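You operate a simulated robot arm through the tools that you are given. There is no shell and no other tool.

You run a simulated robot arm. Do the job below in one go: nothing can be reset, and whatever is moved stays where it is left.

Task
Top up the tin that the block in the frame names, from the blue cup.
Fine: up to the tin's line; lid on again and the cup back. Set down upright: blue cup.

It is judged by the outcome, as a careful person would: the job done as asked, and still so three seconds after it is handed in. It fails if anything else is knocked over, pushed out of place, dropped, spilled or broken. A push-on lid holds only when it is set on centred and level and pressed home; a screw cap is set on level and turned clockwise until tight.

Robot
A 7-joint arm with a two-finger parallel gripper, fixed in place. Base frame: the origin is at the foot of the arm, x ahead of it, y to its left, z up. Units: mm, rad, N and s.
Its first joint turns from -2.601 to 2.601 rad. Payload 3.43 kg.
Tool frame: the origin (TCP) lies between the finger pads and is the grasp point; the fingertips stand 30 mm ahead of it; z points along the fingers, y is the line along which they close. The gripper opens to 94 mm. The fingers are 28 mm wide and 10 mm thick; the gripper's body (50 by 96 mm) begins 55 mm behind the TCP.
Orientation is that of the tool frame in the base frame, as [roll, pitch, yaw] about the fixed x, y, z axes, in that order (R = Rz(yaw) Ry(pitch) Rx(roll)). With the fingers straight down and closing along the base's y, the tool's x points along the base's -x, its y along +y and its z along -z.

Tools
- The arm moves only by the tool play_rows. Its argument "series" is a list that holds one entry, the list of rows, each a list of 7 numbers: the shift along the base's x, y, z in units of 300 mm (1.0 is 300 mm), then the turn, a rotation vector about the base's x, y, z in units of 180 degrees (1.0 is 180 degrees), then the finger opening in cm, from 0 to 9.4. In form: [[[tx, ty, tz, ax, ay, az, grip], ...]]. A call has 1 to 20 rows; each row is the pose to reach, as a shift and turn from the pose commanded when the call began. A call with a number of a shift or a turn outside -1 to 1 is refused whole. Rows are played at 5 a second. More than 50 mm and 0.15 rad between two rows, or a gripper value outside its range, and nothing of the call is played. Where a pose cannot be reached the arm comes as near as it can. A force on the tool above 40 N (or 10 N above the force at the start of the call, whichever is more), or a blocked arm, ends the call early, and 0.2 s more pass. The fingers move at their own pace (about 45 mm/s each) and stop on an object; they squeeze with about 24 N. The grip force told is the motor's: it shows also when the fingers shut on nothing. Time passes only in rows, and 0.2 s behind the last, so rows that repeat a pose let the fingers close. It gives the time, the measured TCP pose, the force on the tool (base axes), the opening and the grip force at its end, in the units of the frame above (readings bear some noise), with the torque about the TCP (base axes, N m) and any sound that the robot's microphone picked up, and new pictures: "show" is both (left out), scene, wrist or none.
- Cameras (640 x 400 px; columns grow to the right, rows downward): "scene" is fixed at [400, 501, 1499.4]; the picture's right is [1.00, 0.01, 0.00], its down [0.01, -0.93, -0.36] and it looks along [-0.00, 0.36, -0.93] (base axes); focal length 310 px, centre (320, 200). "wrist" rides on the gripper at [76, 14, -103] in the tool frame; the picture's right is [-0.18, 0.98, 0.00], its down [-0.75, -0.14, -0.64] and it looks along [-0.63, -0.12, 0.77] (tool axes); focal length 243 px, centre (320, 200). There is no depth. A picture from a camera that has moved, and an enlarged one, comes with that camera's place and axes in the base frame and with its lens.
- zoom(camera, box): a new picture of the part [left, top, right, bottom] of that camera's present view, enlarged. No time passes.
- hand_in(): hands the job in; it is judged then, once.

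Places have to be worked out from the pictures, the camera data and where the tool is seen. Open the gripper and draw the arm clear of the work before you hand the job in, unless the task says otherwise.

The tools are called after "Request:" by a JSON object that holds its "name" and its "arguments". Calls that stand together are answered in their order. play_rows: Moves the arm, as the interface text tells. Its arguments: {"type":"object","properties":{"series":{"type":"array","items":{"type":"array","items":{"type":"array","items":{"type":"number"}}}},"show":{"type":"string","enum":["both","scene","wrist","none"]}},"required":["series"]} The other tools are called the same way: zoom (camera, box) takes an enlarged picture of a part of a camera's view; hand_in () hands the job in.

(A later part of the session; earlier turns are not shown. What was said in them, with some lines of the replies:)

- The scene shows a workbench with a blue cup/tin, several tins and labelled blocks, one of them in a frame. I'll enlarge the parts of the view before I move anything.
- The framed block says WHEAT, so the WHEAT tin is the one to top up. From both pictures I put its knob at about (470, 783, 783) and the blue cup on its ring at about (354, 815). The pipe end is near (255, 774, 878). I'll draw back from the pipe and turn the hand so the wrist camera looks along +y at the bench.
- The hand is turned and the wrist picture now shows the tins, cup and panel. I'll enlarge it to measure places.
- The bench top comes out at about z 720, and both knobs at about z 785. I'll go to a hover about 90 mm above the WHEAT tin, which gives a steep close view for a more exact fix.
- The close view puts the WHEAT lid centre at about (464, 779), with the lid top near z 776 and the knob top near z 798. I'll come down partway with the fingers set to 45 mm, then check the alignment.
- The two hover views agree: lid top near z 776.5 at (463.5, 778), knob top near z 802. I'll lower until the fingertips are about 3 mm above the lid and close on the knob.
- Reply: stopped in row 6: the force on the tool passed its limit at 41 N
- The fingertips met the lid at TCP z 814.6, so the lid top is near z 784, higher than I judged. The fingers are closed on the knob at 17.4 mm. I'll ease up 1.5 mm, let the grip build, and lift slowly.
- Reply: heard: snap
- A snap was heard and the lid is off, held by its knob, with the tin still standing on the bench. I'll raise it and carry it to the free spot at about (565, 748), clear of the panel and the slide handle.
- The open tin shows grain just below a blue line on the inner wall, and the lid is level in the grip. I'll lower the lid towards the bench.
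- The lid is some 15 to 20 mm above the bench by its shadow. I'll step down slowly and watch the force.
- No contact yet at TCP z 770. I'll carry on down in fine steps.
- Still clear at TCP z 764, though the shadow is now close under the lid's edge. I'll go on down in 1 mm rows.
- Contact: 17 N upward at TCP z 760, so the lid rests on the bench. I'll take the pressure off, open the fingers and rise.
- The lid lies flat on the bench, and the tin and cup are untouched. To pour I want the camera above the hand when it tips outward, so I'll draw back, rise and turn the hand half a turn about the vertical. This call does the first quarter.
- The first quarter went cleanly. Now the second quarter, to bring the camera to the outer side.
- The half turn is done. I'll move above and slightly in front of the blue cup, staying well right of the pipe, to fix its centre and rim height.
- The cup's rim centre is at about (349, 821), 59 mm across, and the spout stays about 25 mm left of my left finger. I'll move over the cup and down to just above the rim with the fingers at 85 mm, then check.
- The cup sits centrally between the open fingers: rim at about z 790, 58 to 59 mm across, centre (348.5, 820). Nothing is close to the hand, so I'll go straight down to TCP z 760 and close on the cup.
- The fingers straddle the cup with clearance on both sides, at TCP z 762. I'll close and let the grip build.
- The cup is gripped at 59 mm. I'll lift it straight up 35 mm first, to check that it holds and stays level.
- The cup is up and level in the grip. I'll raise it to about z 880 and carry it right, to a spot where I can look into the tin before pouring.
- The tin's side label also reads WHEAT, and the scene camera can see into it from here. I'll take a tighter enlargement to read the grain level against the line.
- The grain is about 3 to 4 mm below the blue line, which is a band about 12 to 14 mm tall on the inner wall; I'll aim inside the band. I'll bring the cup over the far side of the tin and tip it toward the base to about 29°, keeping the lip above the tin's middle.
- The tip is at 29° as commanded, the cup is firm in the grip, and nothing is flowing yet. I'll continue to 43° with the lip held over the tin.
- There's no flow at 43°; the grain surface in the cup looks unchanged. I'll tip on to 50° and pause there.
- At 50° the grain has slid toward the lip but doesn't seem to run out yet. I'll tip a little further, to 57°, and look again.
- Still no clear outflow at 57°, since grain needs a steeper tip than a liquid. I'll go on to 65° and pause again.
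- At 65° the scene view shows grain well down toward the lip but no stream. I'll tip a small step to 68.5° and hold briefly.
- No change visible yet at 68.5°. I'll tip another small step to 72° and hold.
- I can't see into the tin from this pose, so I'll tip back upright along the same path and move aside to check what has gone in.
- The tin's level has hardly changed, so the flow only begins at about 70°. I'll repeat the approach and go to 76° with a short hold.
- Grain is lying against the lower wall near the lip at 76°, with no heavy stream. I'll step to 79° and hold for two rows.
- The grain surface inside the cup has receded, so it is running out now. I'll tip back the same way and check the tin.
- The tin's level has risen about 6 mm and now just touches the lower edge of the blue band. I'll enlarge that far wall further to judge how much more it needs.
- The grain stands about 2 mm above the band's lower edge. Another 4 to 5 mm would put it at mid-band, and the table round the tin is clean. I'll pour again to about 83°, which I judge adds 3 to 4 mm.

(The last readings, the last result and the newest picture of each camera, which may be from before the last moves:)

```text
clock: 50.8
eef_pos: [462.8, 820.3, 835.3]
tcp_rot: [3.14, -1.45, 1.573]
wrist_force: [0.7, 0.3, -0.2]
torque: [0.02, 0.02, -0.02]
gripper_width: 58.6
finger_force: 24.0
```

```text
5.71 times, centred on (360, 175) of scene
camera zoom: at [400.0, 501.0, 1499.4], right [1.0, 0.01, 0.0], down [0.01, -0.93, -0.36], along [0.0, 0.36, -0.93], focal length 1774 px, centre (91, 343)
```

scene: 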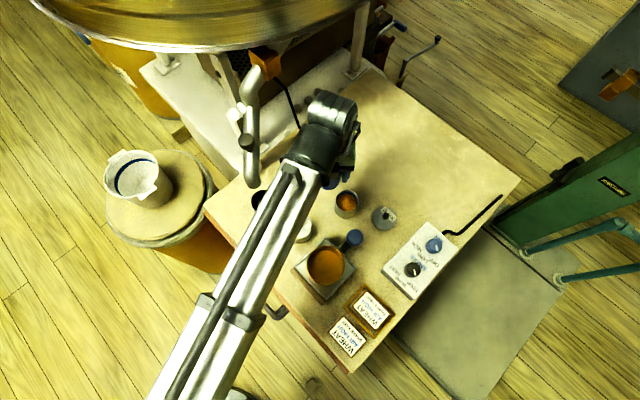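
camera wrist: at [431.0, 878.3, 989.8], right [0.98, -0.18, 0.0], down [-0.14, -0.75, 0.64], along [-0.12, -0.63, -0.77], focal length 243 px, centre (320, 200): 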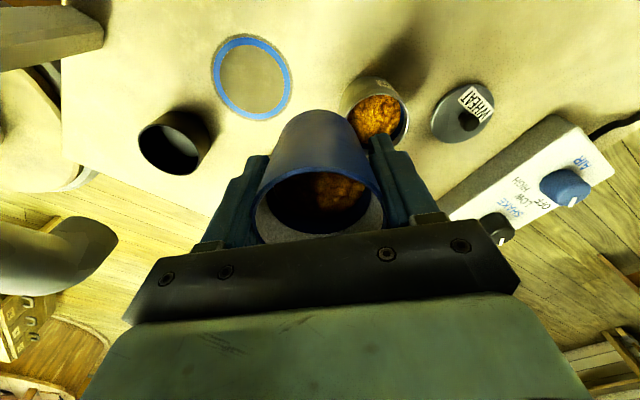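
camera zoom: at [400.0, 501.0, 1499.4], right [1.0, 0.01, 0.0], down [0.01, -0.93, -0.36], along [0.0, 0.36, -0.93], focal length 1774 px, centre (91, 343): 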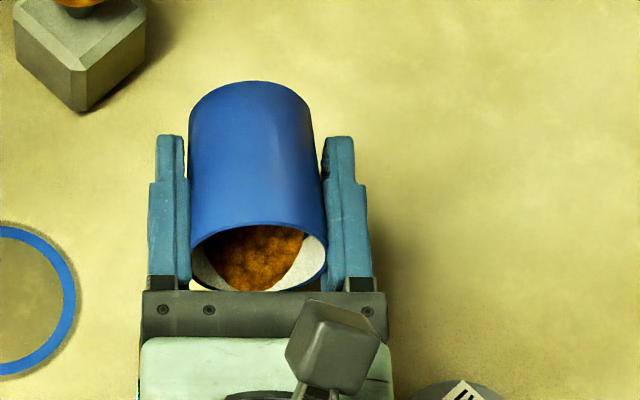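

The lip shows grain still running down the lower wall. I'll tip back now and read the level.

Request:
{"name": "play_rows", "arguments": {"series": [[[0, 0.0053, -0.0073, -0.022, 0, 0, 3.0], [0, 0.0137, -0.022, -0.062, 0, 0, 3.0], [0, 0.0203, -0.0377, -0.102, 0, 0, 3.0], [0, 0.0247, -0.054, -0.142, 0, 0, 3.0], [0, 0.027, -0.064, -0.182, 0, 0, 3.0], [0, 0.0273, -0.0643, -0.222, 0, 0, 3.0], [0, 0.0253, -0.0477, -0.262, 0, 0, 3.0], [0, 0.0213, -0.024, -0.302, 0, 0, 3.0], [0, 0.0153, 0.0033, -0.342, 0, 0, 3.0], [0, 0.0073, 0.022, -0.382, 0, 0, 3.0], [0, -0.0023, 0.0423, -0.422, 0, 0, 3.0], [0, -0.0137, 0.109, -0.462, 0, 0, 3.0], [-0.08, -0.035, 0.14, -0.462, 0, 0, 3.0], [-0.152, -0.0583, 0.1733, -0.462, 0, 0, 3.0], [-0.152, -0.0583, 0.1733, -0.462, 0, 0, 3.0]]], "show": "wrist"}}

Request:
{"name": "zoom", "arguments": {"camera": "scene", "box": [338, 186, 360, 200]}}

Request:
{"name": "zoom", "arguments": {"camera": "scene", "box": [328, 182, 368, 217]}}

Request:
{"name": "zoom", "arguments": {"camera": "wrist", "box": [335, 70, 415, 145]}}

```text
clock: 54.0
eef_pos: [416.1, 801.8, 887.9]
tcp_rot: [-3.141, 0.002, 1.571]
wrist_force: [0.0, 0.1, -1.2]
torque: [0.0, -0.02, -0.01]
gripper_width: 58.6
finger_force: 24.3
camera wrist: at [430.4, 878.8, 989.9], right [0.98, -0.18, 0.0], down [-0.14, -0.75, 0.64], along [-0.12, -0.63, -0.77], focal length 243 px, centre (320, 200)
```

wrist: 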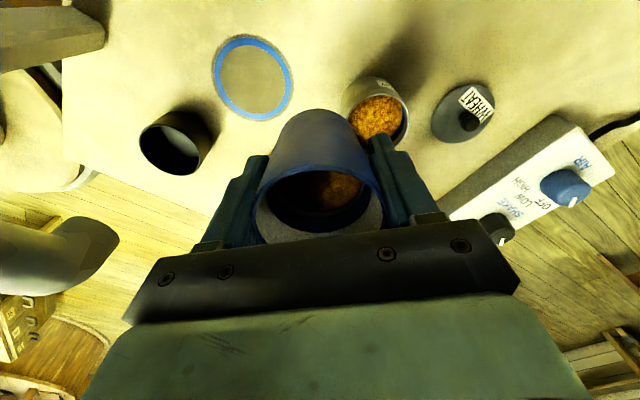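

```text
16.00 times, centred on (349, 193) of scene
camera zoom: at [400.0, 501.0, 1499.4], right [1.0, 0.01, 0.0], down [0.01, -0.93, -0.36], along [0.0, 0.36, -0.93], focal length 4967 px, centre (-144, 312)
```

zoom: 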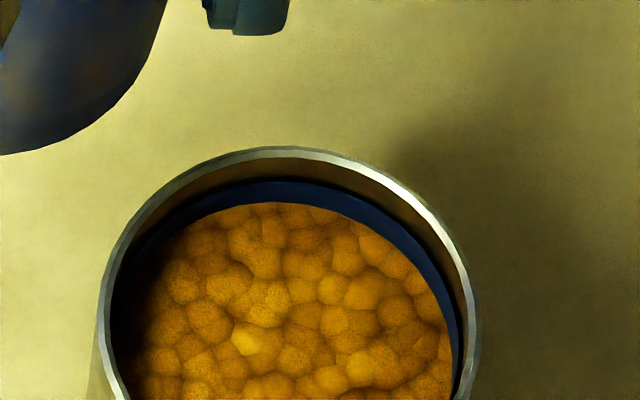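

```text
11.43 times, centred on (348, 200) of scene
camera zoom: at [400.0, 501.0, 1499.4], right [1.0, 0.01, 0.0], down [0.01, -0.93, -0.36], along [0.0, 0.36, -0.93], focal length 3548 px, centre (0, 206)
```

zoom: 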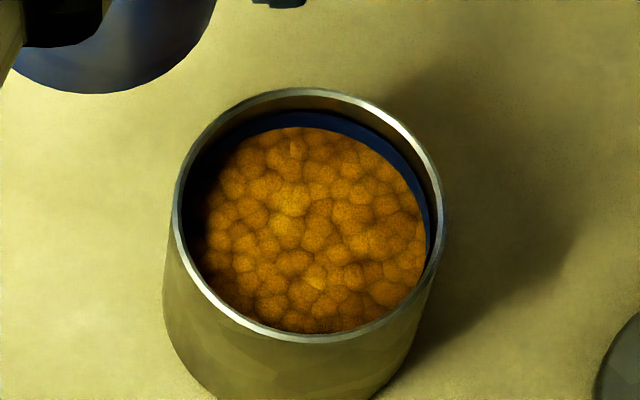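

```text
5.33 times, centred on (375, 108) of wrist
camera zoom: at [430.4, 878.8, 989.9], right [0.98, -0.18, 0.0], down [-0.14, -0.75, 0.64], along [-0.12, -0.63, -0.77], focal length 1294 px, centre (27, 693)
```

zoom: 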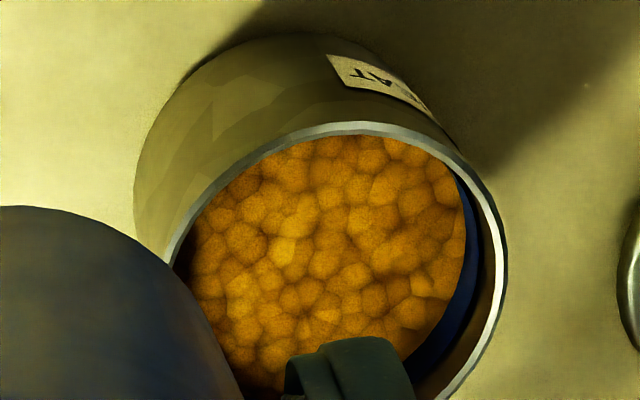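

The level rose about 3.3 mm as predicted and now stands about 5 mm up the 14 mm band. One more small pour, to about 85°, should bring it to mid-band.

Request:
{"name": "play_rows", "arguments": {"series": [[[0.08, 0.02, -0.03, 0, 0, 0, 3.0], [0.152, 0.045, -0.064, 0, 0, 0, 3.0], [0.152, 0.056, -0.142, 0.04, 0, 0, 3.0], [0.152, 0.0657, -0.1513, 0.08, 0, 0, 3.0], [0.152, 0.0737, -0.17, 0.12, 0, 0, 3.0], [0.152, 0.0797, -0.1973, 0.16, 0, 0, 3.0], [0.152, 0.0837, -0.221, 0.2, 0, 0, 3.0], [0.152, 0.0857, -0.2377, 0.24, 0, 0, 3.0], [0.152, 0.0853, -0.2373, 0.28, 0, 0, 3.0], [0.152, 0.083, -0.2273, 0.32, 0, 0, 3.0], [0.152, 0.0787, -0.211, 0.36, 0, 0, 3.0], [0.152, 0.072, -0.1953, 0.4, 0, 0, 3.0], [0.152, 0.0637, -0.1807, 0.44, 0, 0, 3.0], [0.152, 0.0553, -0.1693, 0.474, 0, 0, 3.0], [0.152, 0.0553, -0.1693, 0.474, 0, 0, 3.0], [0.152, 0.0553, -0.1693, 0.474, 0, 0, 3.0]]], "show": "none"}}

Request:
{"name": "zoom", "arguments": {"camera": "scene", "box": [320, 140, 400, 210]}}

```text
clock: 57.4
eef_pos: [463.6, 819.7, 837.1]
tcp_rot: [3.139, -1.487, 1.574]
wrist_force: [-0.3, 0.3, -0.6]
torque: [0.0, 0.01, 0.02]
gripper_width: 58.8
finger_force: 23.7
```

```text
5.71 times, centred on (360, 175) of scene
camera zoom: at [400.0, 501.0, 1499.4], right [1.0, 0.01, 0.0], down [0.01, -0.93, -0.36], along [0.0, 0.36, -0.93], focal length 1774 px, centre (91, 343)
```

zoom: 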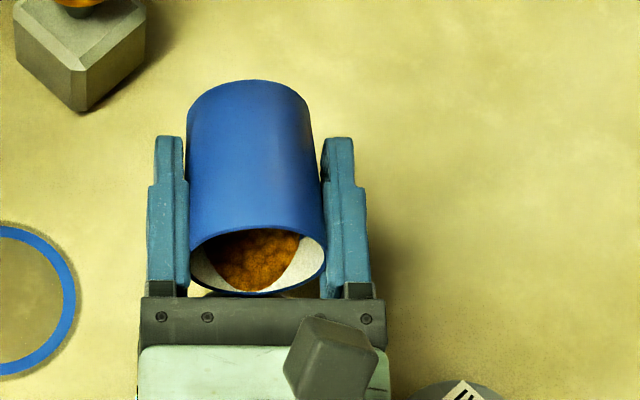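

At 85° a little more grain has run off. I'll tip back and check the level.

Request:
{"name": "play_rows", "arguments": {"series": [[[0, 0.0083, -0.0113, -0.034, 0, 0, 3.0], [0, 0.0167, -0.026, -0.074, 0, 0, 3.0], [0, 0.0233, -0.0417, -0.114, 0, 0, 3.0], [0, 0.0277, -0.058, -0.154, 0, 0, 3.0], [0, 0.03, -0.068, -0.194, 0, 0, 3.0], [0, 0.0303, -0.0683, -0.234, 0, 0, 3.0], [0, 0.0283, -0.0517, -0.274, 0, 0, 3.0], [0, 0.0243, -0.028, -0.314, 0, 0, 3.0], [0, 0.0183, -0.0007, -0.354, 0, 0, 3.0], [0, 0.0103, 0.018, -0.394, 0, 0, 3.0], [0, 0.0007, 0.0383, -0.434, 0, 0, 3.0], [0, -0.0107, 0.105, -0.474, 0, 0, 3.0], [-0.08, -0.033, 0.137, -0.474, 0, 0, 3.0], [-0.152, -0.0553, 0.1693, -0.474, 0, 0, 3.0], [-0.152, -0.0553, 0.1693, -0.474, 0, 0, 3.0]]], "show": "both"}}

Request:
{"name": "zoom", "arguments": {"camera": "scene", "box": [338, 186, 360, 200]}}

Request:
{"name": "zoom", "arguments": {"camera": "scene", "box": [310, 170, 400, 230]}}

Request:
{"name": "zoom", "arguments": {"camera": "wrist", "box": [335, 70, 415, 145]}}

```text
clock: 60.6
eef_pos: [415.8, 802.0, 887.8]
tcp_rot: [-3.142, 0.003, 1.572]
wrist_force: [-0.8, -0.2, -0.4]
torque: [0.01, 0.0, 0.0]
gripper_width: 58.5
finger_force: 23.6
camera wrist: at [431.7, 878.3, 990.3], right [0.98, -0.18, 0.0], down [-0.14, -0.75, 0.64], along [-0.12, -0.63, -0.77], focal length 243 px, centre (320, 200)
```

scene: 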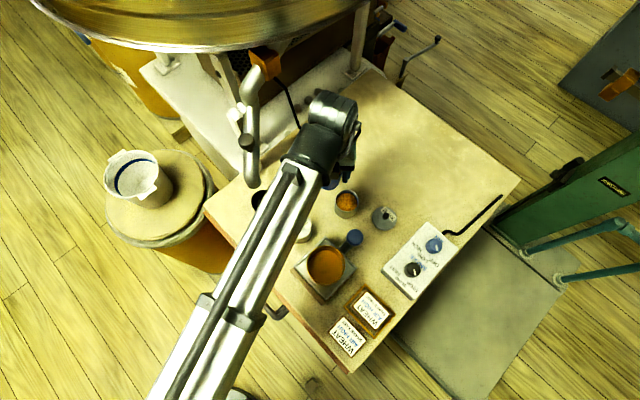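
wrist: 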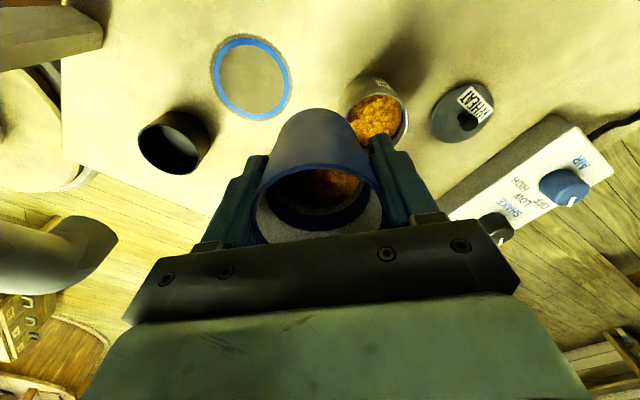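

```text
16.00 times, centred on (349, 193) of scene
camera zoom: at [400.0, 501.0, 1499.4], right [1.0, 0.01, 0.0], down [0.01, -0.93, -0.36], along [0.0, 0.36, -0.93], focal length 4967 px, centre (-144, 312)
```

zoom: 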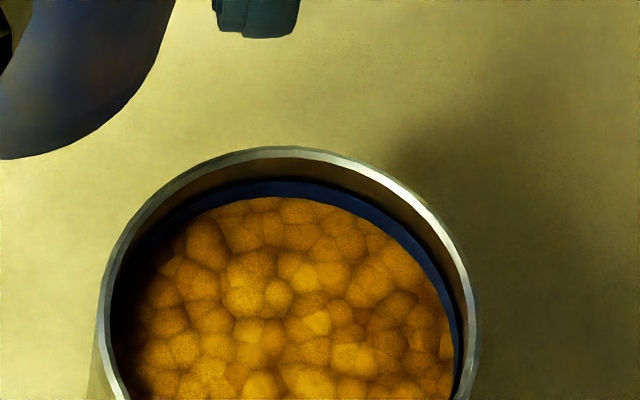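

```text
6.67 times, centred on (355, 200) of scene
camera zoom: at [400.0, 501.0, 1499.4], right [1.0, 0.01, 0.0], down [0.01, -0.93, -0.36], along [0.0, 0.36, -0.93], focal length 2069 px, centre (87, 200)
```

zoom: 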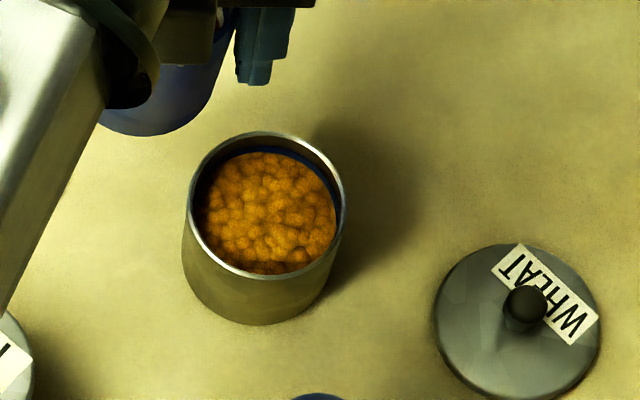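

```text
5.33 times, centred on (375, 108) of wrist
camera zoom: at [431.7, 878.3, 990.3], right [0.98, -0.18, 0.0], down [-0.14, -0.75, 0.64], along [-0.12, -0.63, -0.77], focal length 1294 px, centre (27, 693)
```

zoom: 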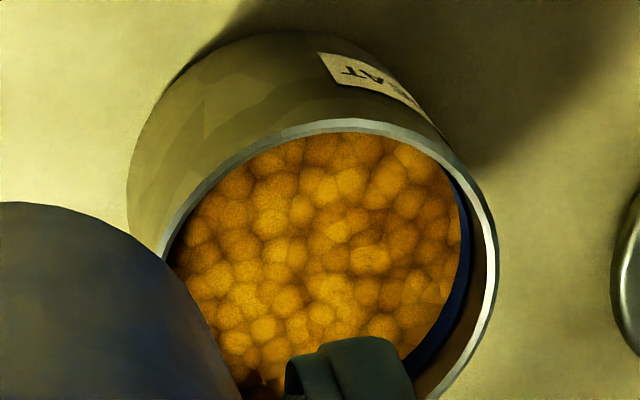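

The grain now stands at mid-band, so the filling is done, and the table is clean. I'll carry the cup back over its blue ring by the way it came.

Request:
{"name": "play_rows", "arguments": {"series": [[[-0.07, 0, 0, 0, 0, 0, 3.0], [-0.15, 0.02, 0, 0, 0, 0, 3.0], [-0.23, 0.04, -0.03, 0, 0, 0, 3.0], [-0.23, 0.06, -0.11, 0, 0, 0, 3.0], [-0.23, 0.06, -0.2, 0, 0, 0, 3.0], [-0.23, 0.06, -0.3, 0, 0, 0, 3.0], [-0.23, 0.06, -0.36, 0, 0, 0, 3.0], [-0.23, 0.06, -0.39, 0, 0, 0, 3.0], [-0.23, 0.06, -0.39, 0, 0, 0, 3.0]]]}}

Request:
{"name": "zoom", "arguments": {"camera": "wrist", "box": [220, 40, 420, 240]}}

```text
clock: 62.6
eef_pos: [347.1, 819.7, 769.9]
tcp_rot: [3.141, 0.002, 1.571]
wrist_force: [1.2, -0.3, -0.8]
torque: [0.02, -0.01, -0.01]
gripper_width: 59.0
finger_force: 23.9
camera wrist: at [362.4, 897.3, 872.8], right [0.98, -0.18, 0.0], down [-0.14, -0.75, 0.64], along [-0.12, -0.63, -0.77], focal length 243 px, centre (320, 200)
```

scene: 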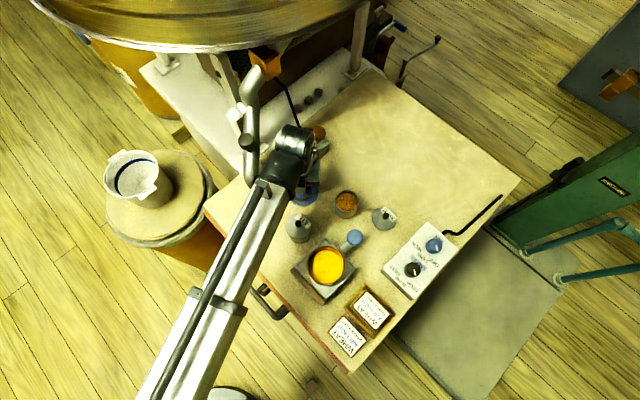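
wrist: 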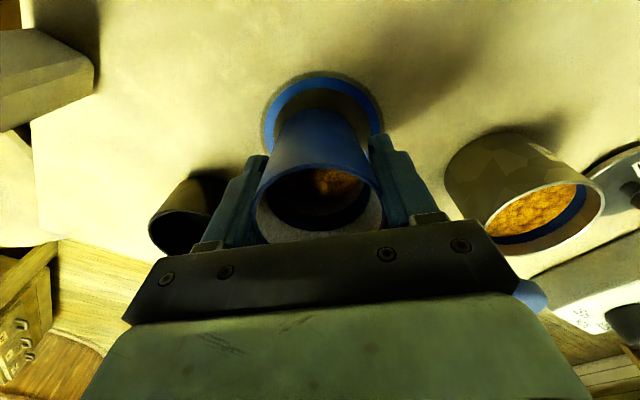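

```text
2.00 times, centred on (320, 140) of wrist
camera zoom: at [362.4, 897.3, 872.8], right [0.98, -0.18, 0.0], down [-0.14, -0.75, 0.64], along [-0.12, -0.63, -0.77], focal length 485 px, centre (320, 320)
```

zoom: 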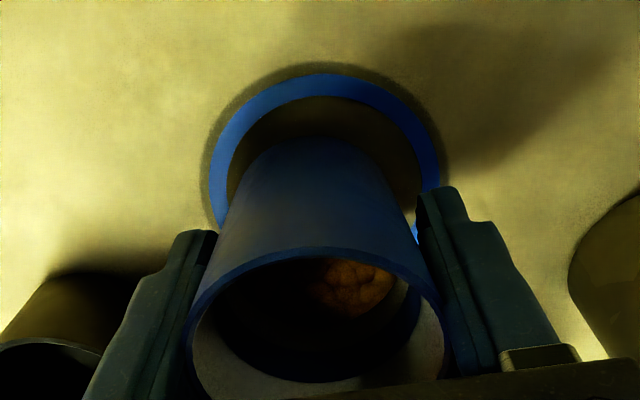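

The cup is over its ring, about 8 mm above where it was gripped. I'll lower it gently to the bench.

Request:
{"name": "play_rows", "arguments": {"series": [[[0, 0, -0.01, 0, 0, 0, 3.0], [0, 0, -0.018, 0, 0, 0, 3.0], [0, 0, -0.023, 0, 0, 0, 3.0], [0, 0, -0.027, 0, 0, 0, 3.0], [0, 0, -0.03, 0, 0, 0, 3.0], [0, 0, -0.03, 0, 0, 0, 3.0]]], "show": "none"}}

```text
clock: 64.0
eef_pos: [347.7, 820.4, 763.0]
tcp_rot: [-3.14, 0.001, 1.57]
wrist_force: [-5.3, 6.5, 22.6]
torque: [0.01, -0.11, 0.03]
gripper_width: 58.6
finger_force: 23.9
```

The cup is on the bench, with 22 N upward at z 763. I'll ease the pressure off by 1.5 mm, then open the fingers slowly.

Request:
{"name": "play_rows", "arguments": {"series": [[[0, 0, 0.005, 0, 0, 0, 3.0], [0, 0, 0.005, 0, 0, 0, 3.0]]], "show": "none"}}

```text
clock: 64.6
eef_pos: [348.4, 820.4, 761.6]
tcp_rot: [-3.141, 0.004, 1.571]
wrist_force: [-3.7, 2.3, 10.3]
torque: [0.07, -0.09, 0.04]
gripper_width: 58.7
finger_force: 23.9
```

Request:
{"name": "play_rows", "arguments": {"series": [[[0, 0, 0.003, 0, 0, 0, 3.0], [0, 0, 0.003, 0, 0, 0, 6.2], [0, 0, 0.003, 0, 0, 0, 6.8], [0, 0, 0.003, 0, 0, 0, 7.6], [0, 0, 0.003, 0, 0, 0, 8.4], [0, 0, 0.003, 0, 0, 0, 8.4]]], "show": "wrist"}}

Request:
{"name": "zoom", "arguments": {"camera": "wrist", "box": [200, 40, 440, 240]}}

```text
clock: 66.0
eef_pos: [347.4, 820.5, 763.9]
tcp_rot: [-3.141, 0.002, 1.573]
wrist_force: [-0.7, -0.2, -0.2]
torque: [0.0, 0.0, 0.03]
gripper_width: 84.1
finger_force: 0.0
camera wrist: at [362.4, 897.4, 866.3], right [0.98, -0.18, 0.0], down [-0.14, -0.75, 0.64], along [-0.12, -0.63, -0.77], focal length 243 px, centre (320, 200)
```

wrist: 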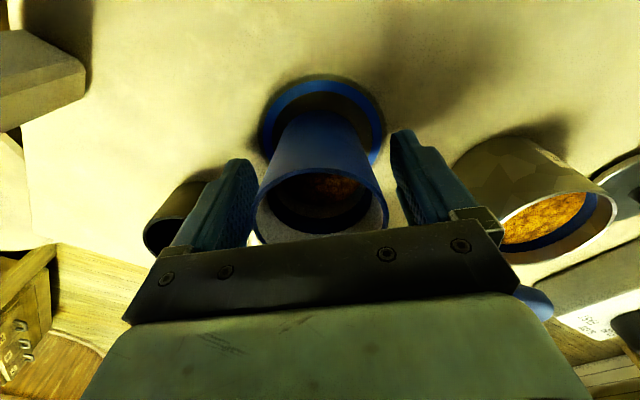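

```text
2.00 times, centred on (320, 140) of wrist
camera zoom: at [362.4, 897.4, 866.3], right [0.98, -0.18, 0.0], down [-0.14, -0.75, 0.64], along [-0.12, -0.63, -0.77], focal length 485 px, centre (320, 320)
```

zoom: 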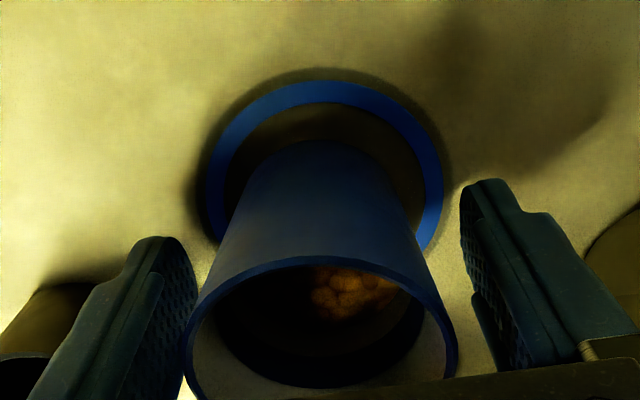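

The cup stands upright inside its ring and the fingers are clear. I'll rise straight up, then cross to above the lid, narrowing the fingers on the way.

Request:
{"name": "play_rows", "arguments": {"series": [[[0, 0, 0.05, 0, 0, 0, 8.4], [0, 0, 0.15, 0, 0, 0, 8.4], [0, 0, 0.27, 0, 0, 0, 8.4], [0, 0, 0.39, 0, 0, 0, 8.4], [0.12, -0.04, 0.42, 0, 0, 0, 6.0], [0.26, -0.08, 0.42, 0, 0, 0, 4.5], [0.4, -0.13, 0.42, 0, 0, 0, 4.5], [0.54, -0.18, 0.4, 0, 0, 0, 4.5], [0.66, -0.22, 0.38, 0, 0, 0, 4.5], [0.7197, -0.241, 0.38, 0, 0, 0, 4.5], [0.7197, -0.241, 0.38, 0, 0, 0, 4.5]]]}}

Request:
{"name": "zoom", "arguments": {"camera": "wrist", "box": [220, 40, 420, 200]}}

Request:
{"name": "zoom", "arguments": {"camera": "scene", "box": [260, 150, 400, 250]}}

```text
clock: 68.4
eef_pos: [564.4, 747.6, 879.3]
tcp_rot: [3.141, 0.001, 1.571]
wrist_force: [0.2, 0.3, -0.4]
torque: [0.02, -0.02, 0.03]
gripper_width: 44.8
finger_force: 0.0
camera wrist: at [579.4, 824.8, 981.5], right [0.98, -0.18, 0.0], down [-0.14, -0.75, 0.64], along [-0.12, -0.63, -0.77], focal length 243 px, centre (320, 200)
```

scene: 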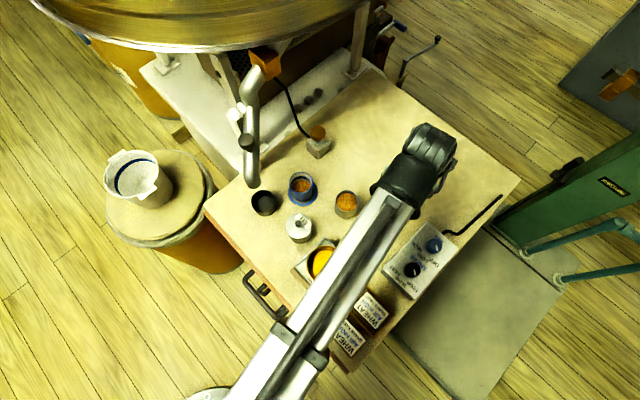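
wrist: 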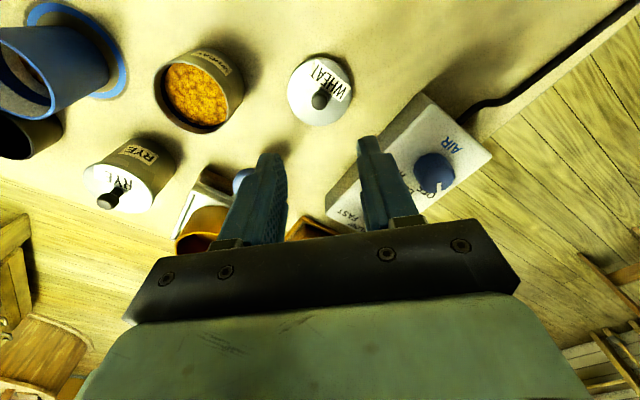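

```text
2.50 times, centred on (320, 120) of wrist
camera zoom: at [579.4, 824.8, 981.5], right [0.98, -0.18, 0.0], down [-0.14, -0.75, 0.64], along [-0.12, -0.63, -0.77], focal length 606 px, centre (320, 400)
```

zoom: 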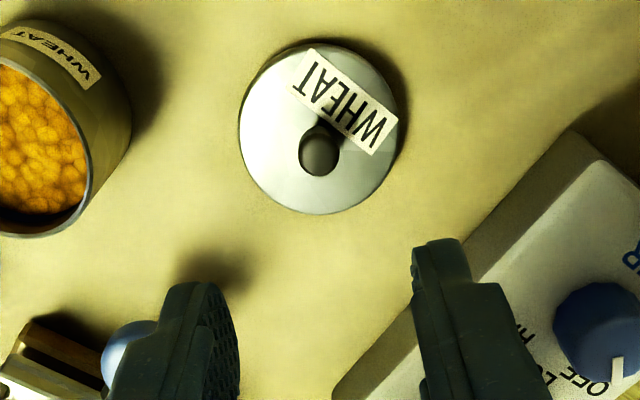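

```text
4.00 times, centred on (330, 200) of scene
camera zoom: at [400.0, 501.0, 1499.4], right [1.0, 0.01, 0.0], down [0.01, -0.93, -0.36], along [0.0, 0.36, -0.93], focal length 1242 px, centre (280, 200)
```

zoom: 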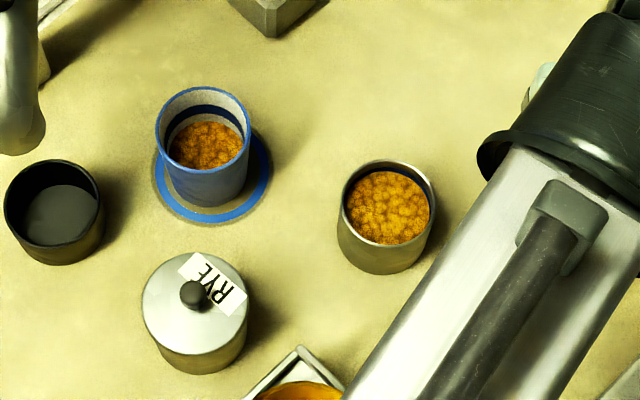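

The cup stands upright in its ring and the tin is full to the line. The lid is centred below the fingers, so I'll descend over the knob.

Request:
{"name": "zoom", "arguments": {"camera": "scene", "box": [338, 186, 360, 200]}}

Request:
{"name": "play_rows", "arguments": {"series": [[[0, 0, -0.09, 0, 0, 0, 4.5], [0, 0, -0.18, 0, 0, 0, 4.5], [0, 0, -0.27, 0, 0, 0, 4.5], [0, 0, -0.34, 0, 0, 0, 4.5], [0, 0, -0.375, 0, 0, 0, 4.5], [0, 0, -0.384, 0, 0, 0, 4.5], [0, 0, -0.384, 0, 0, 0, 4.5]]], "show": "wrist"}}

Request:
{"name": "zoom", "arguments": {"camera": "wrist", "box": [220, 60, 420, 220]}}

```text
16.00 times, centred on (349, 193) of scene
camera zoom: at [400.0, 501.0, 1499.4], right [1.0, 0.01, 0.0], down [0.01, -0.93, -0.36], along [0.0, 0.36, -0.93], focal length 4967 px, centre (-144, 312)
```

zoom: 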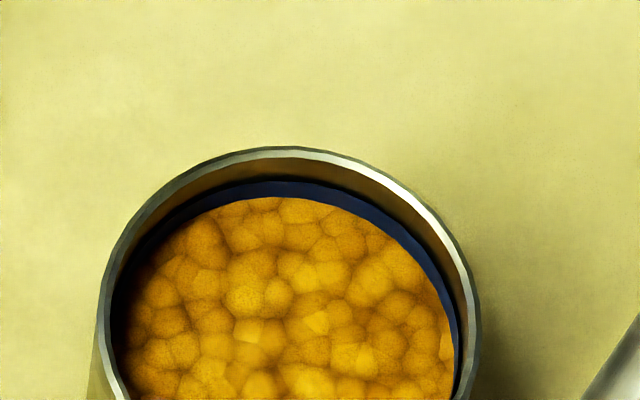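

```text
clock: 70.0
eef_pos: [564.3, 749.6, 761.0]
tcp_rot: [3.141, 0.001, 1.571]
wrist_force: [-0.6, 0.5, -0.2]
torque: [-0.02, 0.04, -0.01]
gripper_width: 44.8
finger_force: 0.0
camera wrist: at [578.6, 826.0, 863.8], right [0.98, -0.18, 0.0], down [-0.14, -0.75, 0.64], along [-0.12, -0.63, -0.77], focal length 243 px, centre (320, 200)
```

wrist: 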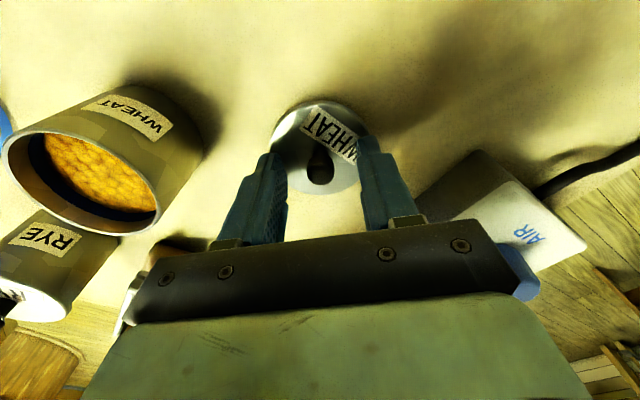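

```text
2.50 times, centred on (320, 140) of wrist
camera zoom: at [578.6, 826.0, 863.8], right [0.98, -0.18, 0.0], down [-0.14, -0.75, 0.64], along [-0.12, -0.63, -0.77], focal length 606 px, centre (320, 350)
```

zoom: 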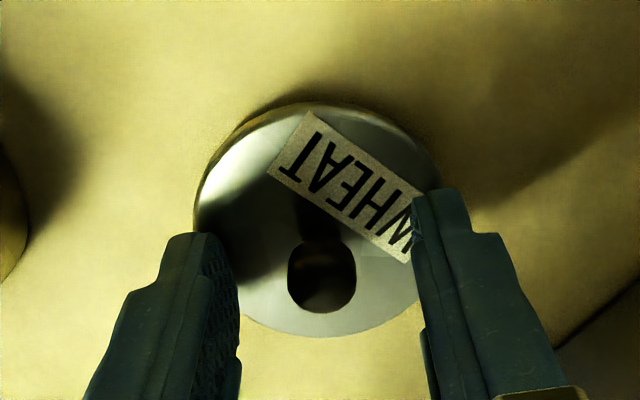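

The knob is centred between the fingers and the lid centre lines up with the TCP. I'll close on the knob, let the grip build, and lift a little.

Request:
{"name": "play_rows", "arguments": {"series": [[[0, 0, 0, 0, 0, 0, 3.0], [0, 0, 0, 0, 0, 0, 1.5], [0, 0, 0, 0, 0, 0, 0], [0, 0, 0, 0, 0, 0, 0], [0, 0, 0, 0, 0, 0, 0], [0, 0, 0.02, 0, 0, 0, 0], [0, 0, 0.05, 0, 0, 0, 0], [0, 0, 0.1, 0, 0, 0, 0], [0, 0, 0.1, 0, 0, 0, 0]]], "show": "wrist"}}

Request:
{"name": "zoom", "arguments": {"camera": "wrist", "box": [220, 60, 420, 220]}}

```text
clock: 72.0
eef_pos: [564.4, 748.5, 792.5]
tcp_rot: [-3.141, 0.003, 1.571]
wrist_force: [-0.4, -0.3, -0.5]
torque: [0.02, 0.04, 0.02]
gripper_width: 14.2
finger_force: 24.3
camera wrist: at [578.7, 824.7, 895.3], right [0.98, -0.18, 0.0], down [-0.14, -0.75, 0.64], along [-0.12, -0.63, -0.77], focal length 243 px, centre (320, 200)
```

wrist: 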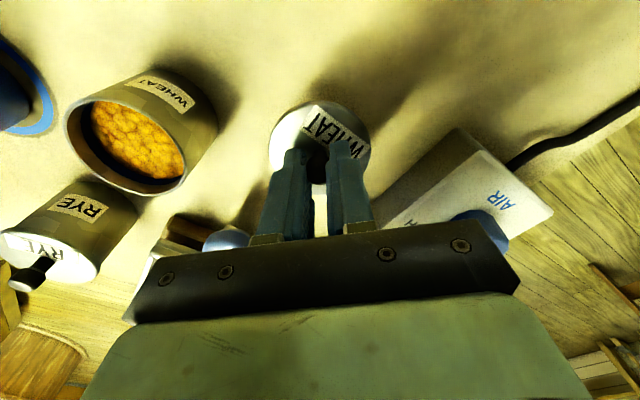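

```text
2.50 times, centred on (320, 140) of wrist
camera zoom: at [578.7, 824.7, 895.3], right [0.98, -0.18, 0.0], down [-0.14, -0.75, 0.64], along [-0.12, -0.63, -0.77], focal length 606 px, centre (320, 350)
```

zoom: 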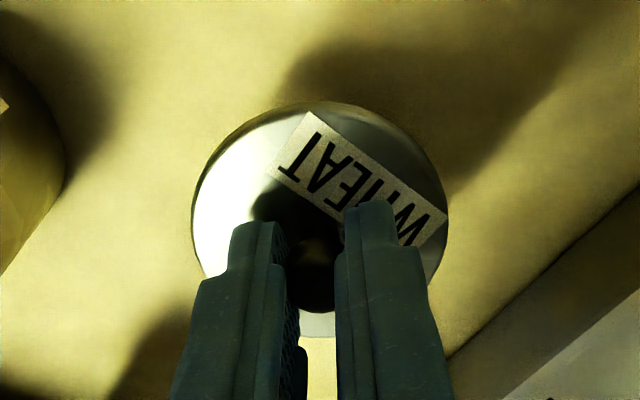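

The lid is held level by the knob. I'll raise it and carry it back by exactly the shift it was moved away with, to above the tin.

Request:
{"name": "play_rows", "arguments": {"series": [[[0, 0, 0.1, 0, 0, 0, 0], [0, 0, 0.2, 0, 0, 0, 0], [-0.05, 0.015, 0.24, 0, 0, 0, 0], [-0.15, 0.045, 0.24, 0, 0, 0, 0], [-0.25, 0.075, 0.24, 0, 0, 0, 0], [-0.32, 0.095, 0.24, 0, 0, 0, 0], [-0.336, 0.098, 0.22, 0, 0, 0, 0], [-0.336, 0.098, 0.18, 0, 0, 0, 0], [-0.336, 0.098, 0.15, 0, 0, 0, 0], [-0.336, 0.098, 0.15, 0, 0, 0, 0]]]}}

Request:
{"name": "zoom", "arguments": {"camera": "wrist", "box": [220, 40, 420, 200]}}

Request:
{"name": "zoom", "arguments": {"camera": "scene", "box": [300, 150, 400, 230]}}

```text
clock: 74.2
eef_pos: [463.9, 778.9, 836.3]
tcp_rot: [3.141, 0.001, 1.571]
wrist_force: [0.5, 0.4, -0.8]
torque: [-0.02, -0.06, 0.01]
gripper_width: 14.3
finger_force: 24.1
camera wrist: at [478.3, 855.0, 939.4], right [0.98, -0.18, 0.0], down [-0.14, -0.75, 0.64], along [-0.12, -0.63, -0.77], focal length 243 px, centre (320, 200)
```

scene: 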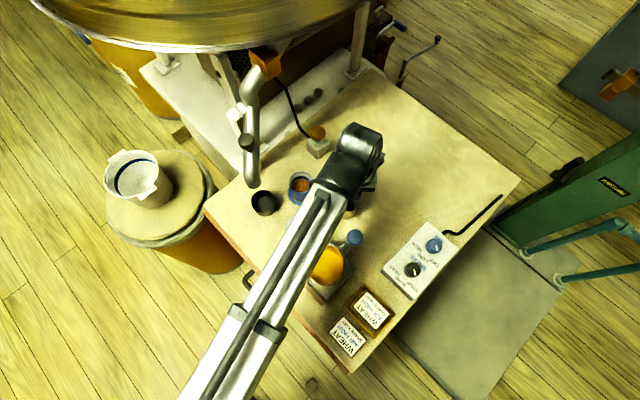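
wrist: 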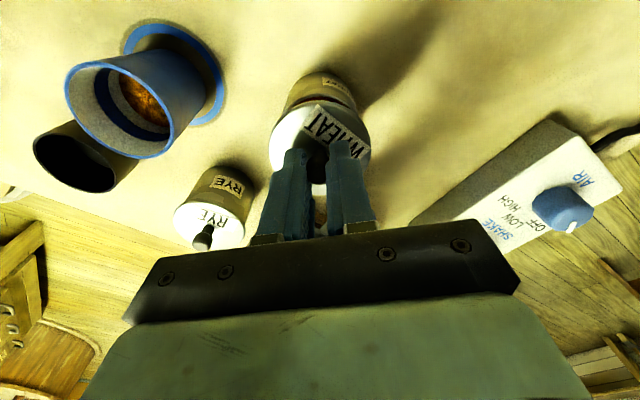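

```text
2.50 times, centred on (320, 120) of wrist
camera zoom: at [478.3, 855.0, 939.4], right [0.98, -0.18, 0.0], down [-0.14, -0.75, 0.64], along [-0.12, -0.63, -0.77], focal length 606 px, centre (320, 400)
```

zoom: 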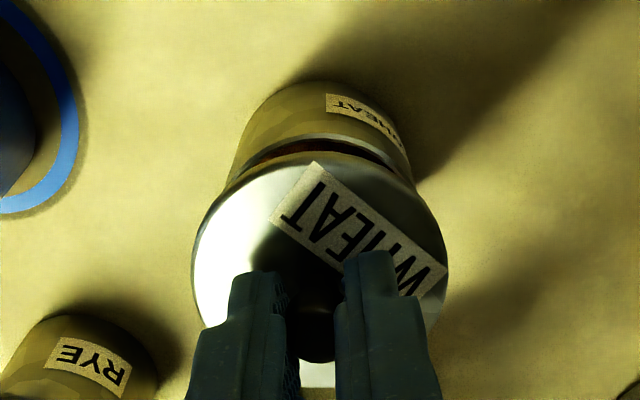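

```text
5.00 times, centred on (350, 190) of scene
camera zoom: at [400.0, 501.0, 1499.4], right [1.0, 0.01, 0.0], down [0.01, -0.93, -0.36], along [0.0, 0.36, -0.93], focal length 1552 px, centre (170, 250)
```

zoom: 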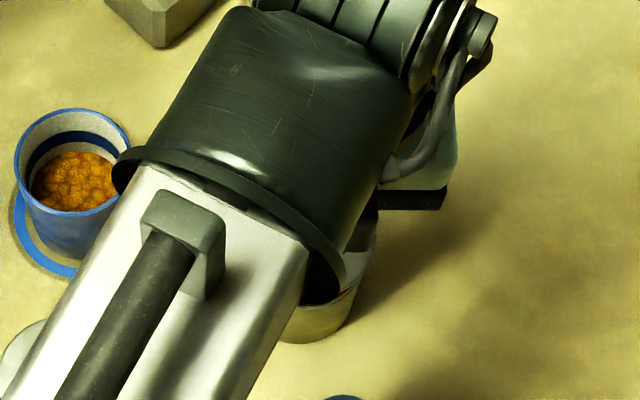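

The lid hangs about 20 mm above the seat. I'll enlarge the view to check that its centre lines up with the tin before lowering.

Request:
{"name": "zoom", "arguments": {"camera": "wrist", "box": [270, 60, 380, 150]}}

```text
4.44 times, centred on (325, 105) of wrist
camera zoom: at [478.3, 855.0, 939.4], right [0.98, -0.18, 0.0], down [-0.14, -0.75, 0.64], along [-0.12, -0.63, -0.77], focal length 1078 px, centre (298, 622)
```

zoom: 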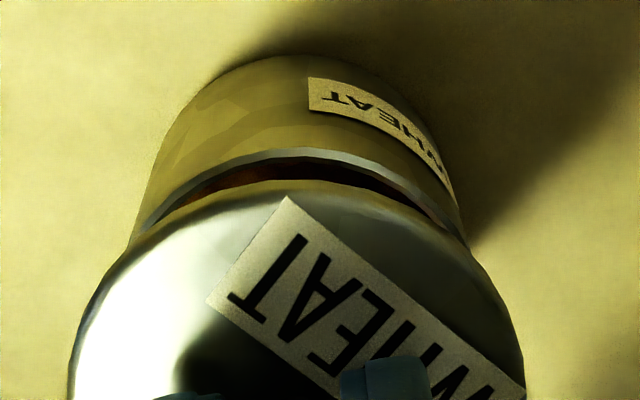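

In the view the lid's centre and the tin's centre agree to within about half a millimetre. I'll lower it slowly towards the rim.

Request:
{"name": "play_rows", "arguments": {"series": [[[0, 0, -0.02, 0, 0, 0, 0], [0, 0, -0.035, 0, 0, 0, 0], [0, 0, -0.042, 0, 0, 0, 0], [0, 0, -0.047, 0, 0, 0, 0], [0, 0, -0.047, 0, 0, 0, 0]]], "show": "none"}}

Request:
{"name": "zoom", "arguments": {"camera": "wrist", "box": [270, 60, 380, 150]}}

```text
clock: 75.4
eef_pos: [463.5, 777.5, 822.7]
tcp_rot: [-3.141, 0.0, 1.571]
wrist_force: [0.5, -0.5, -1.3]
torque: [0.0, 0.03, 0.03]
gripper_width: 14.1
finger_force: 23.7
```

```text
4.44 times, centred on (325, 105) of wrist
camera zoom: at [478.2, 854.4, 925.6], right [0.98, -0.18, 0.0], down [-0.14, -0.75, 0.64], along [-0.12, -0.63, -0.77], focal length 1078 px, centre (298, 622)
```

zoom: 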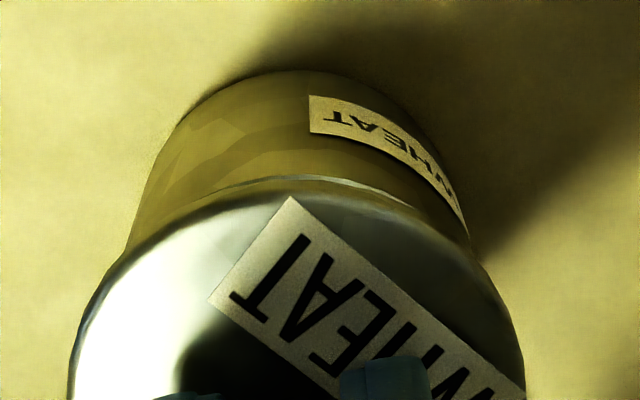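

No contact yet; the lid sits symmetrically just above the rim. I'll carry on down in 1 mm rows.

Request:
{"name": "play_rows", "arguments": {"series": [[[0, 0, -0.004, 0, 0, 0, 0], [0, 0, -0.008, 0, 0, 0, 0], [0, 0, -0.012, 0, 0, 0, 0], [0, 0, -0.015, 0, 0, 0, 0], [0, 0, -0.015, 0, 0, 0, 0]]], "show": "none"}}

Request:
{"name": "zoom", "arguments": {"camera": "wrist", "box": [270, 60, 380, 150]}}

```text
clock: 76.6
eef_pos: [464.4, 778.0, 819.1]
tcp_rot: [-3.141, 0.001, 1.569]
wrist_force: [-0.4, -0.3, -0.2]
torque: [0.01, -0.02, 0.01]
gripper_width: 14.5
finger_force: 24.1
```

```text
4.44 times, centred on (325, 105) of wrist
camera zoom: at [478.2, 854.4, 920.3], right [0.98, -0.18, 0.0], down [-0.14, -0.75, 0.64], along [-0.12, -0.63, -0.77], focal length 1078 px, centre (298, 622)
```

zoom: 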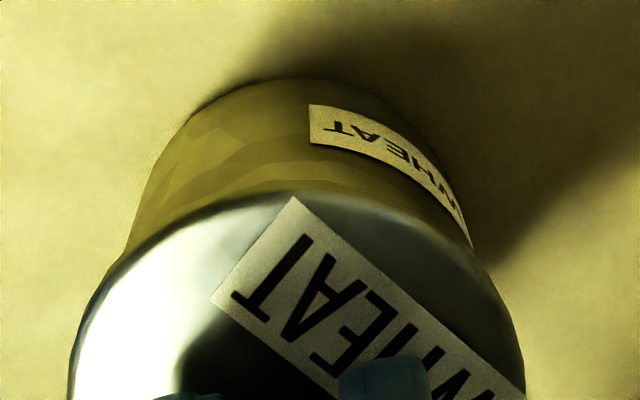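

Still no force at z 819, and the lid's edge now meets the rim in view. I'll press on down in small rows; the call stops itself at 40 N.

Request:
{"name": "play_rows", "arguments": {"series": [[[0, 0, -0.003, 0, 0, 0, 0], [0, 0, -0.006, 0, 0, 0, 0], [0, 0, -0.009, 0, 0, 0, 0], [0, 0, -0.012, 0, 0, 0, 0], [0, 0, -0.012, 0, 0, 0, 0]]], "show": "none"}}

Request:
{"name": "zoom", "arguments": {"camera": "wrist", "box": [270, 60, 380, 150]}}

```text
clock: 77.8
eef_pos: [464.9, 778.3, 814.9]
tcp_rot: [3.141, -0.001, 1.57]
wrist_force: [0.6, 3.5, 9.9]
torque: [0.01, 0.0, 0.06]
gripper_width: 14.0
finger_force: 23.7
heard: snap
```

```text
4.44 times, centred on (325, 105) of wrist
camera zoom: at [478.5, 854.4, 917.8], right [0.98, -0.18, 0.0], down [-0.14, -0.75, 0.64], along [-0.12, -0.63, -0.77], focal length 1078 px, centre (298, 622)
```

zoom: 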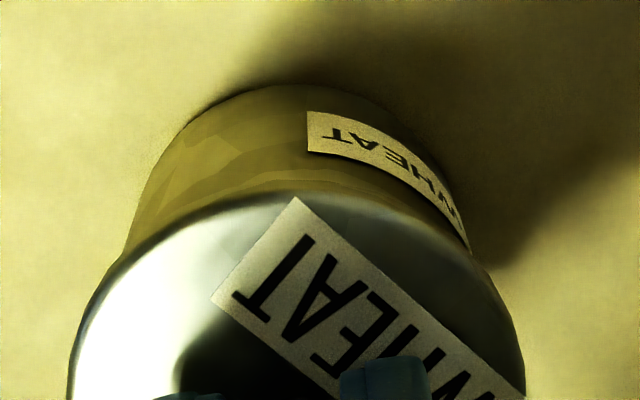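

A snap was heard with 10 N on the lid, so it has gone home. I'll press about 1.5 mm more to be sure, then ease off.

Request:
{"name": "play_rows", "arguments": {"series": [[[0, 0, -0.003, 0, 0, 0, 0], [0, 0, -0.006, 0, 0, 0, 0], [0, 0, -0.006, 0, 0, 0, 0]]], "show": "none"}}

```text
clock: 78.6
eef_pos: [464.2, 777.1, 814.3]
tcp_rot: [3.14, -0.001, 1.569]
wrist_force: [1.9, 5.0, 30.2]
torque: [0.15, -0.04, 0.06]
gripper_width: 14.5
finger_force: 24.2
```

It's firm at 30 N with no further travel: the lid is home. I'll take the load off, open the fingers and rise.

Request:
{"name": "play_rows", "arguments": {"series": [[[0, 0, 0.004, 0, 0, 0, 0], [0, 0, 0.008, 0, 0, 0, 0], [0, 0, 0.008, 0, 0, 0, 2.0], [0, 0, 0.008, 0, 0, 0, 4.0], [0, 0, 0.008, 0, 0, 0, 4.5], [0, 0, 0.03, 0, 0, 0, 4.5], [0, 0, 0.1, 0, 0, 0, 4.5], [0, 0, 0.2, 0, 0, 0, 4.5], [0, 0, 0.2, 0, 0, 0, 4.5]]]}}

Request:
{"name": "zoom", "arguments": {"camera": "wrist", "box": [220, 20, 420, 180]}}

```text
clock: 80.6
eef_pos: [463.7, 778.1, 873.0]
tcp_rot: [-3.142, 0.0, 1.571]
wrist_force: [0.2, 0.7, 0.4]
torque: [0.03, 0.01, -0.01]
gripper_width: 44.9
finger_force: 0.1
camera wrist: at [477.5, 853.6, 976.3], right [0.98, -0.18, 0.0], down [-0.14, -0.75, 0.64], along [-0.12, -0.63, -0.77], focal length 243 px, centre (320, 200)
```

scene: 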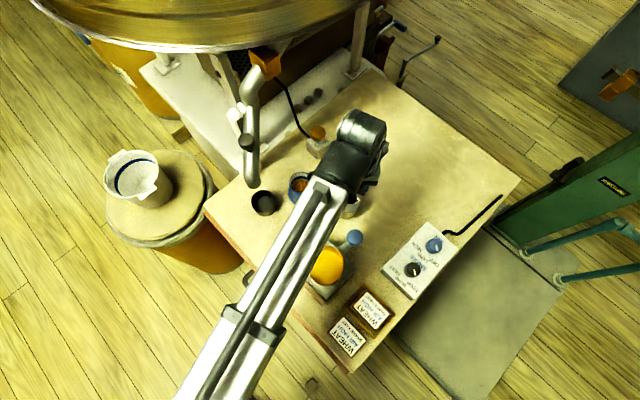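
wrist: 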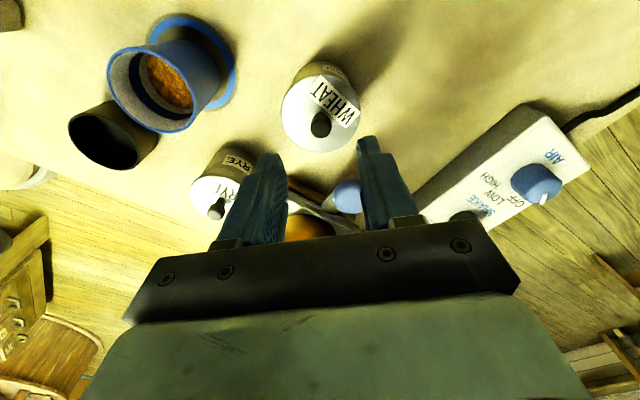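

```text
2.50 times, centred on (320, 100) of wrist
camera zoom: at [477.5, 853.6, 976.3], right [0.98, -0.18, 0.0], down [-0.14, -0.75, 0.64], along [-0.12, -0.63, -0.77], focal length 606 px, centre (320, 450)
```

zoom: 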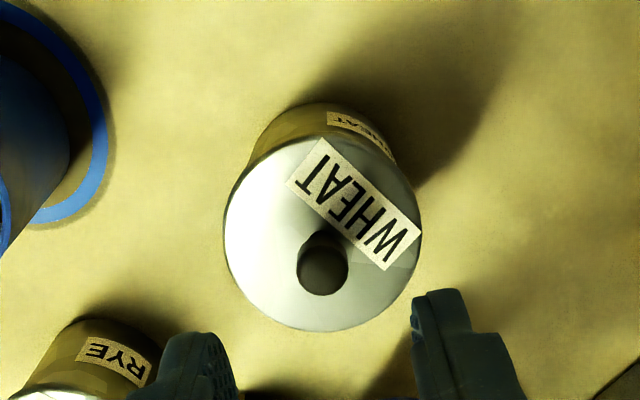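

The lid sits centred and level on the tin. I'll draw the arm up and away from the bench, then check everything from the scene camera.

Request:
{"name": "play_rows", "arguments": {"series": [[[0, -0.05, 0.1, 0, 0, 0, 4.5], [0, -0.15, 0.2, 0, 0, 0, 4.5], [-0.02, -0.28, 0.3, 0, 0, 0, 4.5], [-0.06, -0.4, 0.38, 0, 0, 0, 4.5], [-0.14, -0.5, 0.45, 0, 0, 0, 4.5], [-0.26, -0.53, 0.52, 0, 0, 0, 4.5], [-0.4, -0.53, 0.6, 0, 0, 0, 4.5], [-0.54, -0.53, 0.65, 0, 0, 0, 4.5], [-0.68, -0.53, 0.7, 0, 0, 0, 4.5], [-0.82, -0.5, 0.74, 0, 0, 0, 4.5], [-0.94, -0.45, 0.74, 0, 0, 0, 4.5], [-0.94, -0.45, 0.74, 0, 0, 0, 4.5]]]}}

Request:
{"name": "zoom", "arguments": {"camera": "scene", "box": [220, 150, 400, 270]}}

Request:
{"name": "zoom", "arguments": {"camera": "scene", "box": [328, 182, 368, 217]}}

```text
clock: 83.2
eef_pos: [183.0, 643.7, 1094.8]
tcp_rot: [-3.141, 0.001, 1.57]
wrist_force: [0.2, -0.8, 0.1]
torque: [0.04, -0.02, 0.02]
gripper_width: 45.1
finger_force: 0.0
camera wrist: at [196.8, 720.8, 1197.6], right [0.98, -0.18, 0.0], down [-0.14, -0.75, 0.64], along [-0.12, -0.63, -0.77], focal length 243 px, centre (320, 200)
```

scene: 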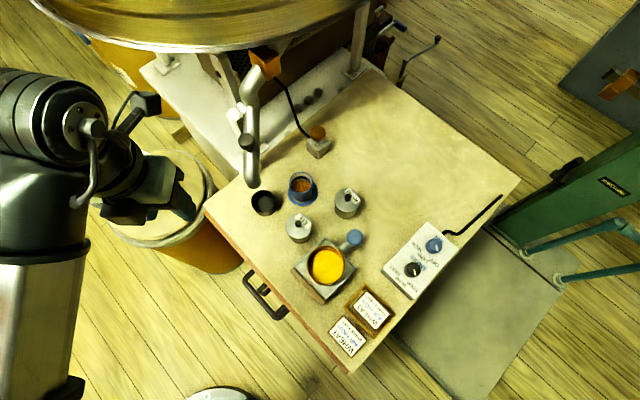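
wrist: 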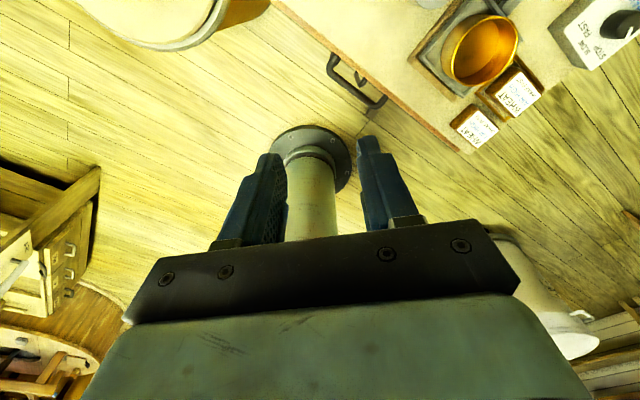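

```text
3.33 times, centred on (310, 210) of scene
camera zoom: at [400.0, 501.0, 1499.4], right [1.0, 0.01, 0.0], down [0.01, -0.93, -0.36], along [0.0, 0.36, -0.93], focal length 1035 px, centre (353, 167)
```

zoom: 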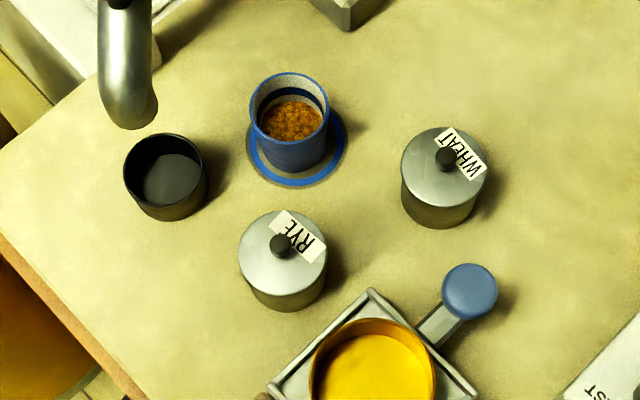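

```text
11.43 times, centred on (348, 200) of scene
camera zoom: at [400.0, 501.0, 1499.4], right [1.0, 0.01, 0.0], down [0.01, -0.93, -0.36], along [0.0, 0.36, -0.93], focal length 3548 px, centre (0, 206)
```

zoom: 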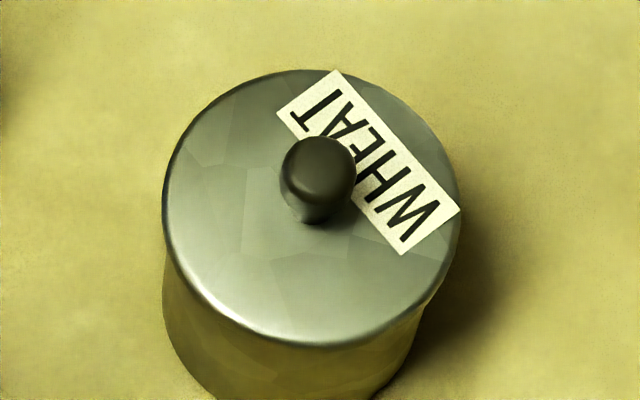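

The WHEAT tin's lid is seated flat and centred. The blue cup stands upright in its ring where it began, the other objects are undisturbed, and no grain is spilled. The gripper is open and the arm is clear, so I'm handing in.

Request:
{"name": "hand_in", "arguments": {}}

```text
The job is handed in.
```

I topped up the WHEAT tin (the one the framed block names) from the blue cup, and the job is handed in.

- **Level:** the grain now stands about halfway up the blue line, which is a band about 14 mm tall inside the tin. It started about 3–4 mm below the band.
- **Lid:** it is back on, centred and level. It snapped home, and pressing with about 30 N moved it no further.
- **Blue cup:** it stands upright in its blue ring, where it was.
- **Everything else:** the last pictures show no spilled grain and nothing out of place. The gripper is open and the arm is clear of the bench.
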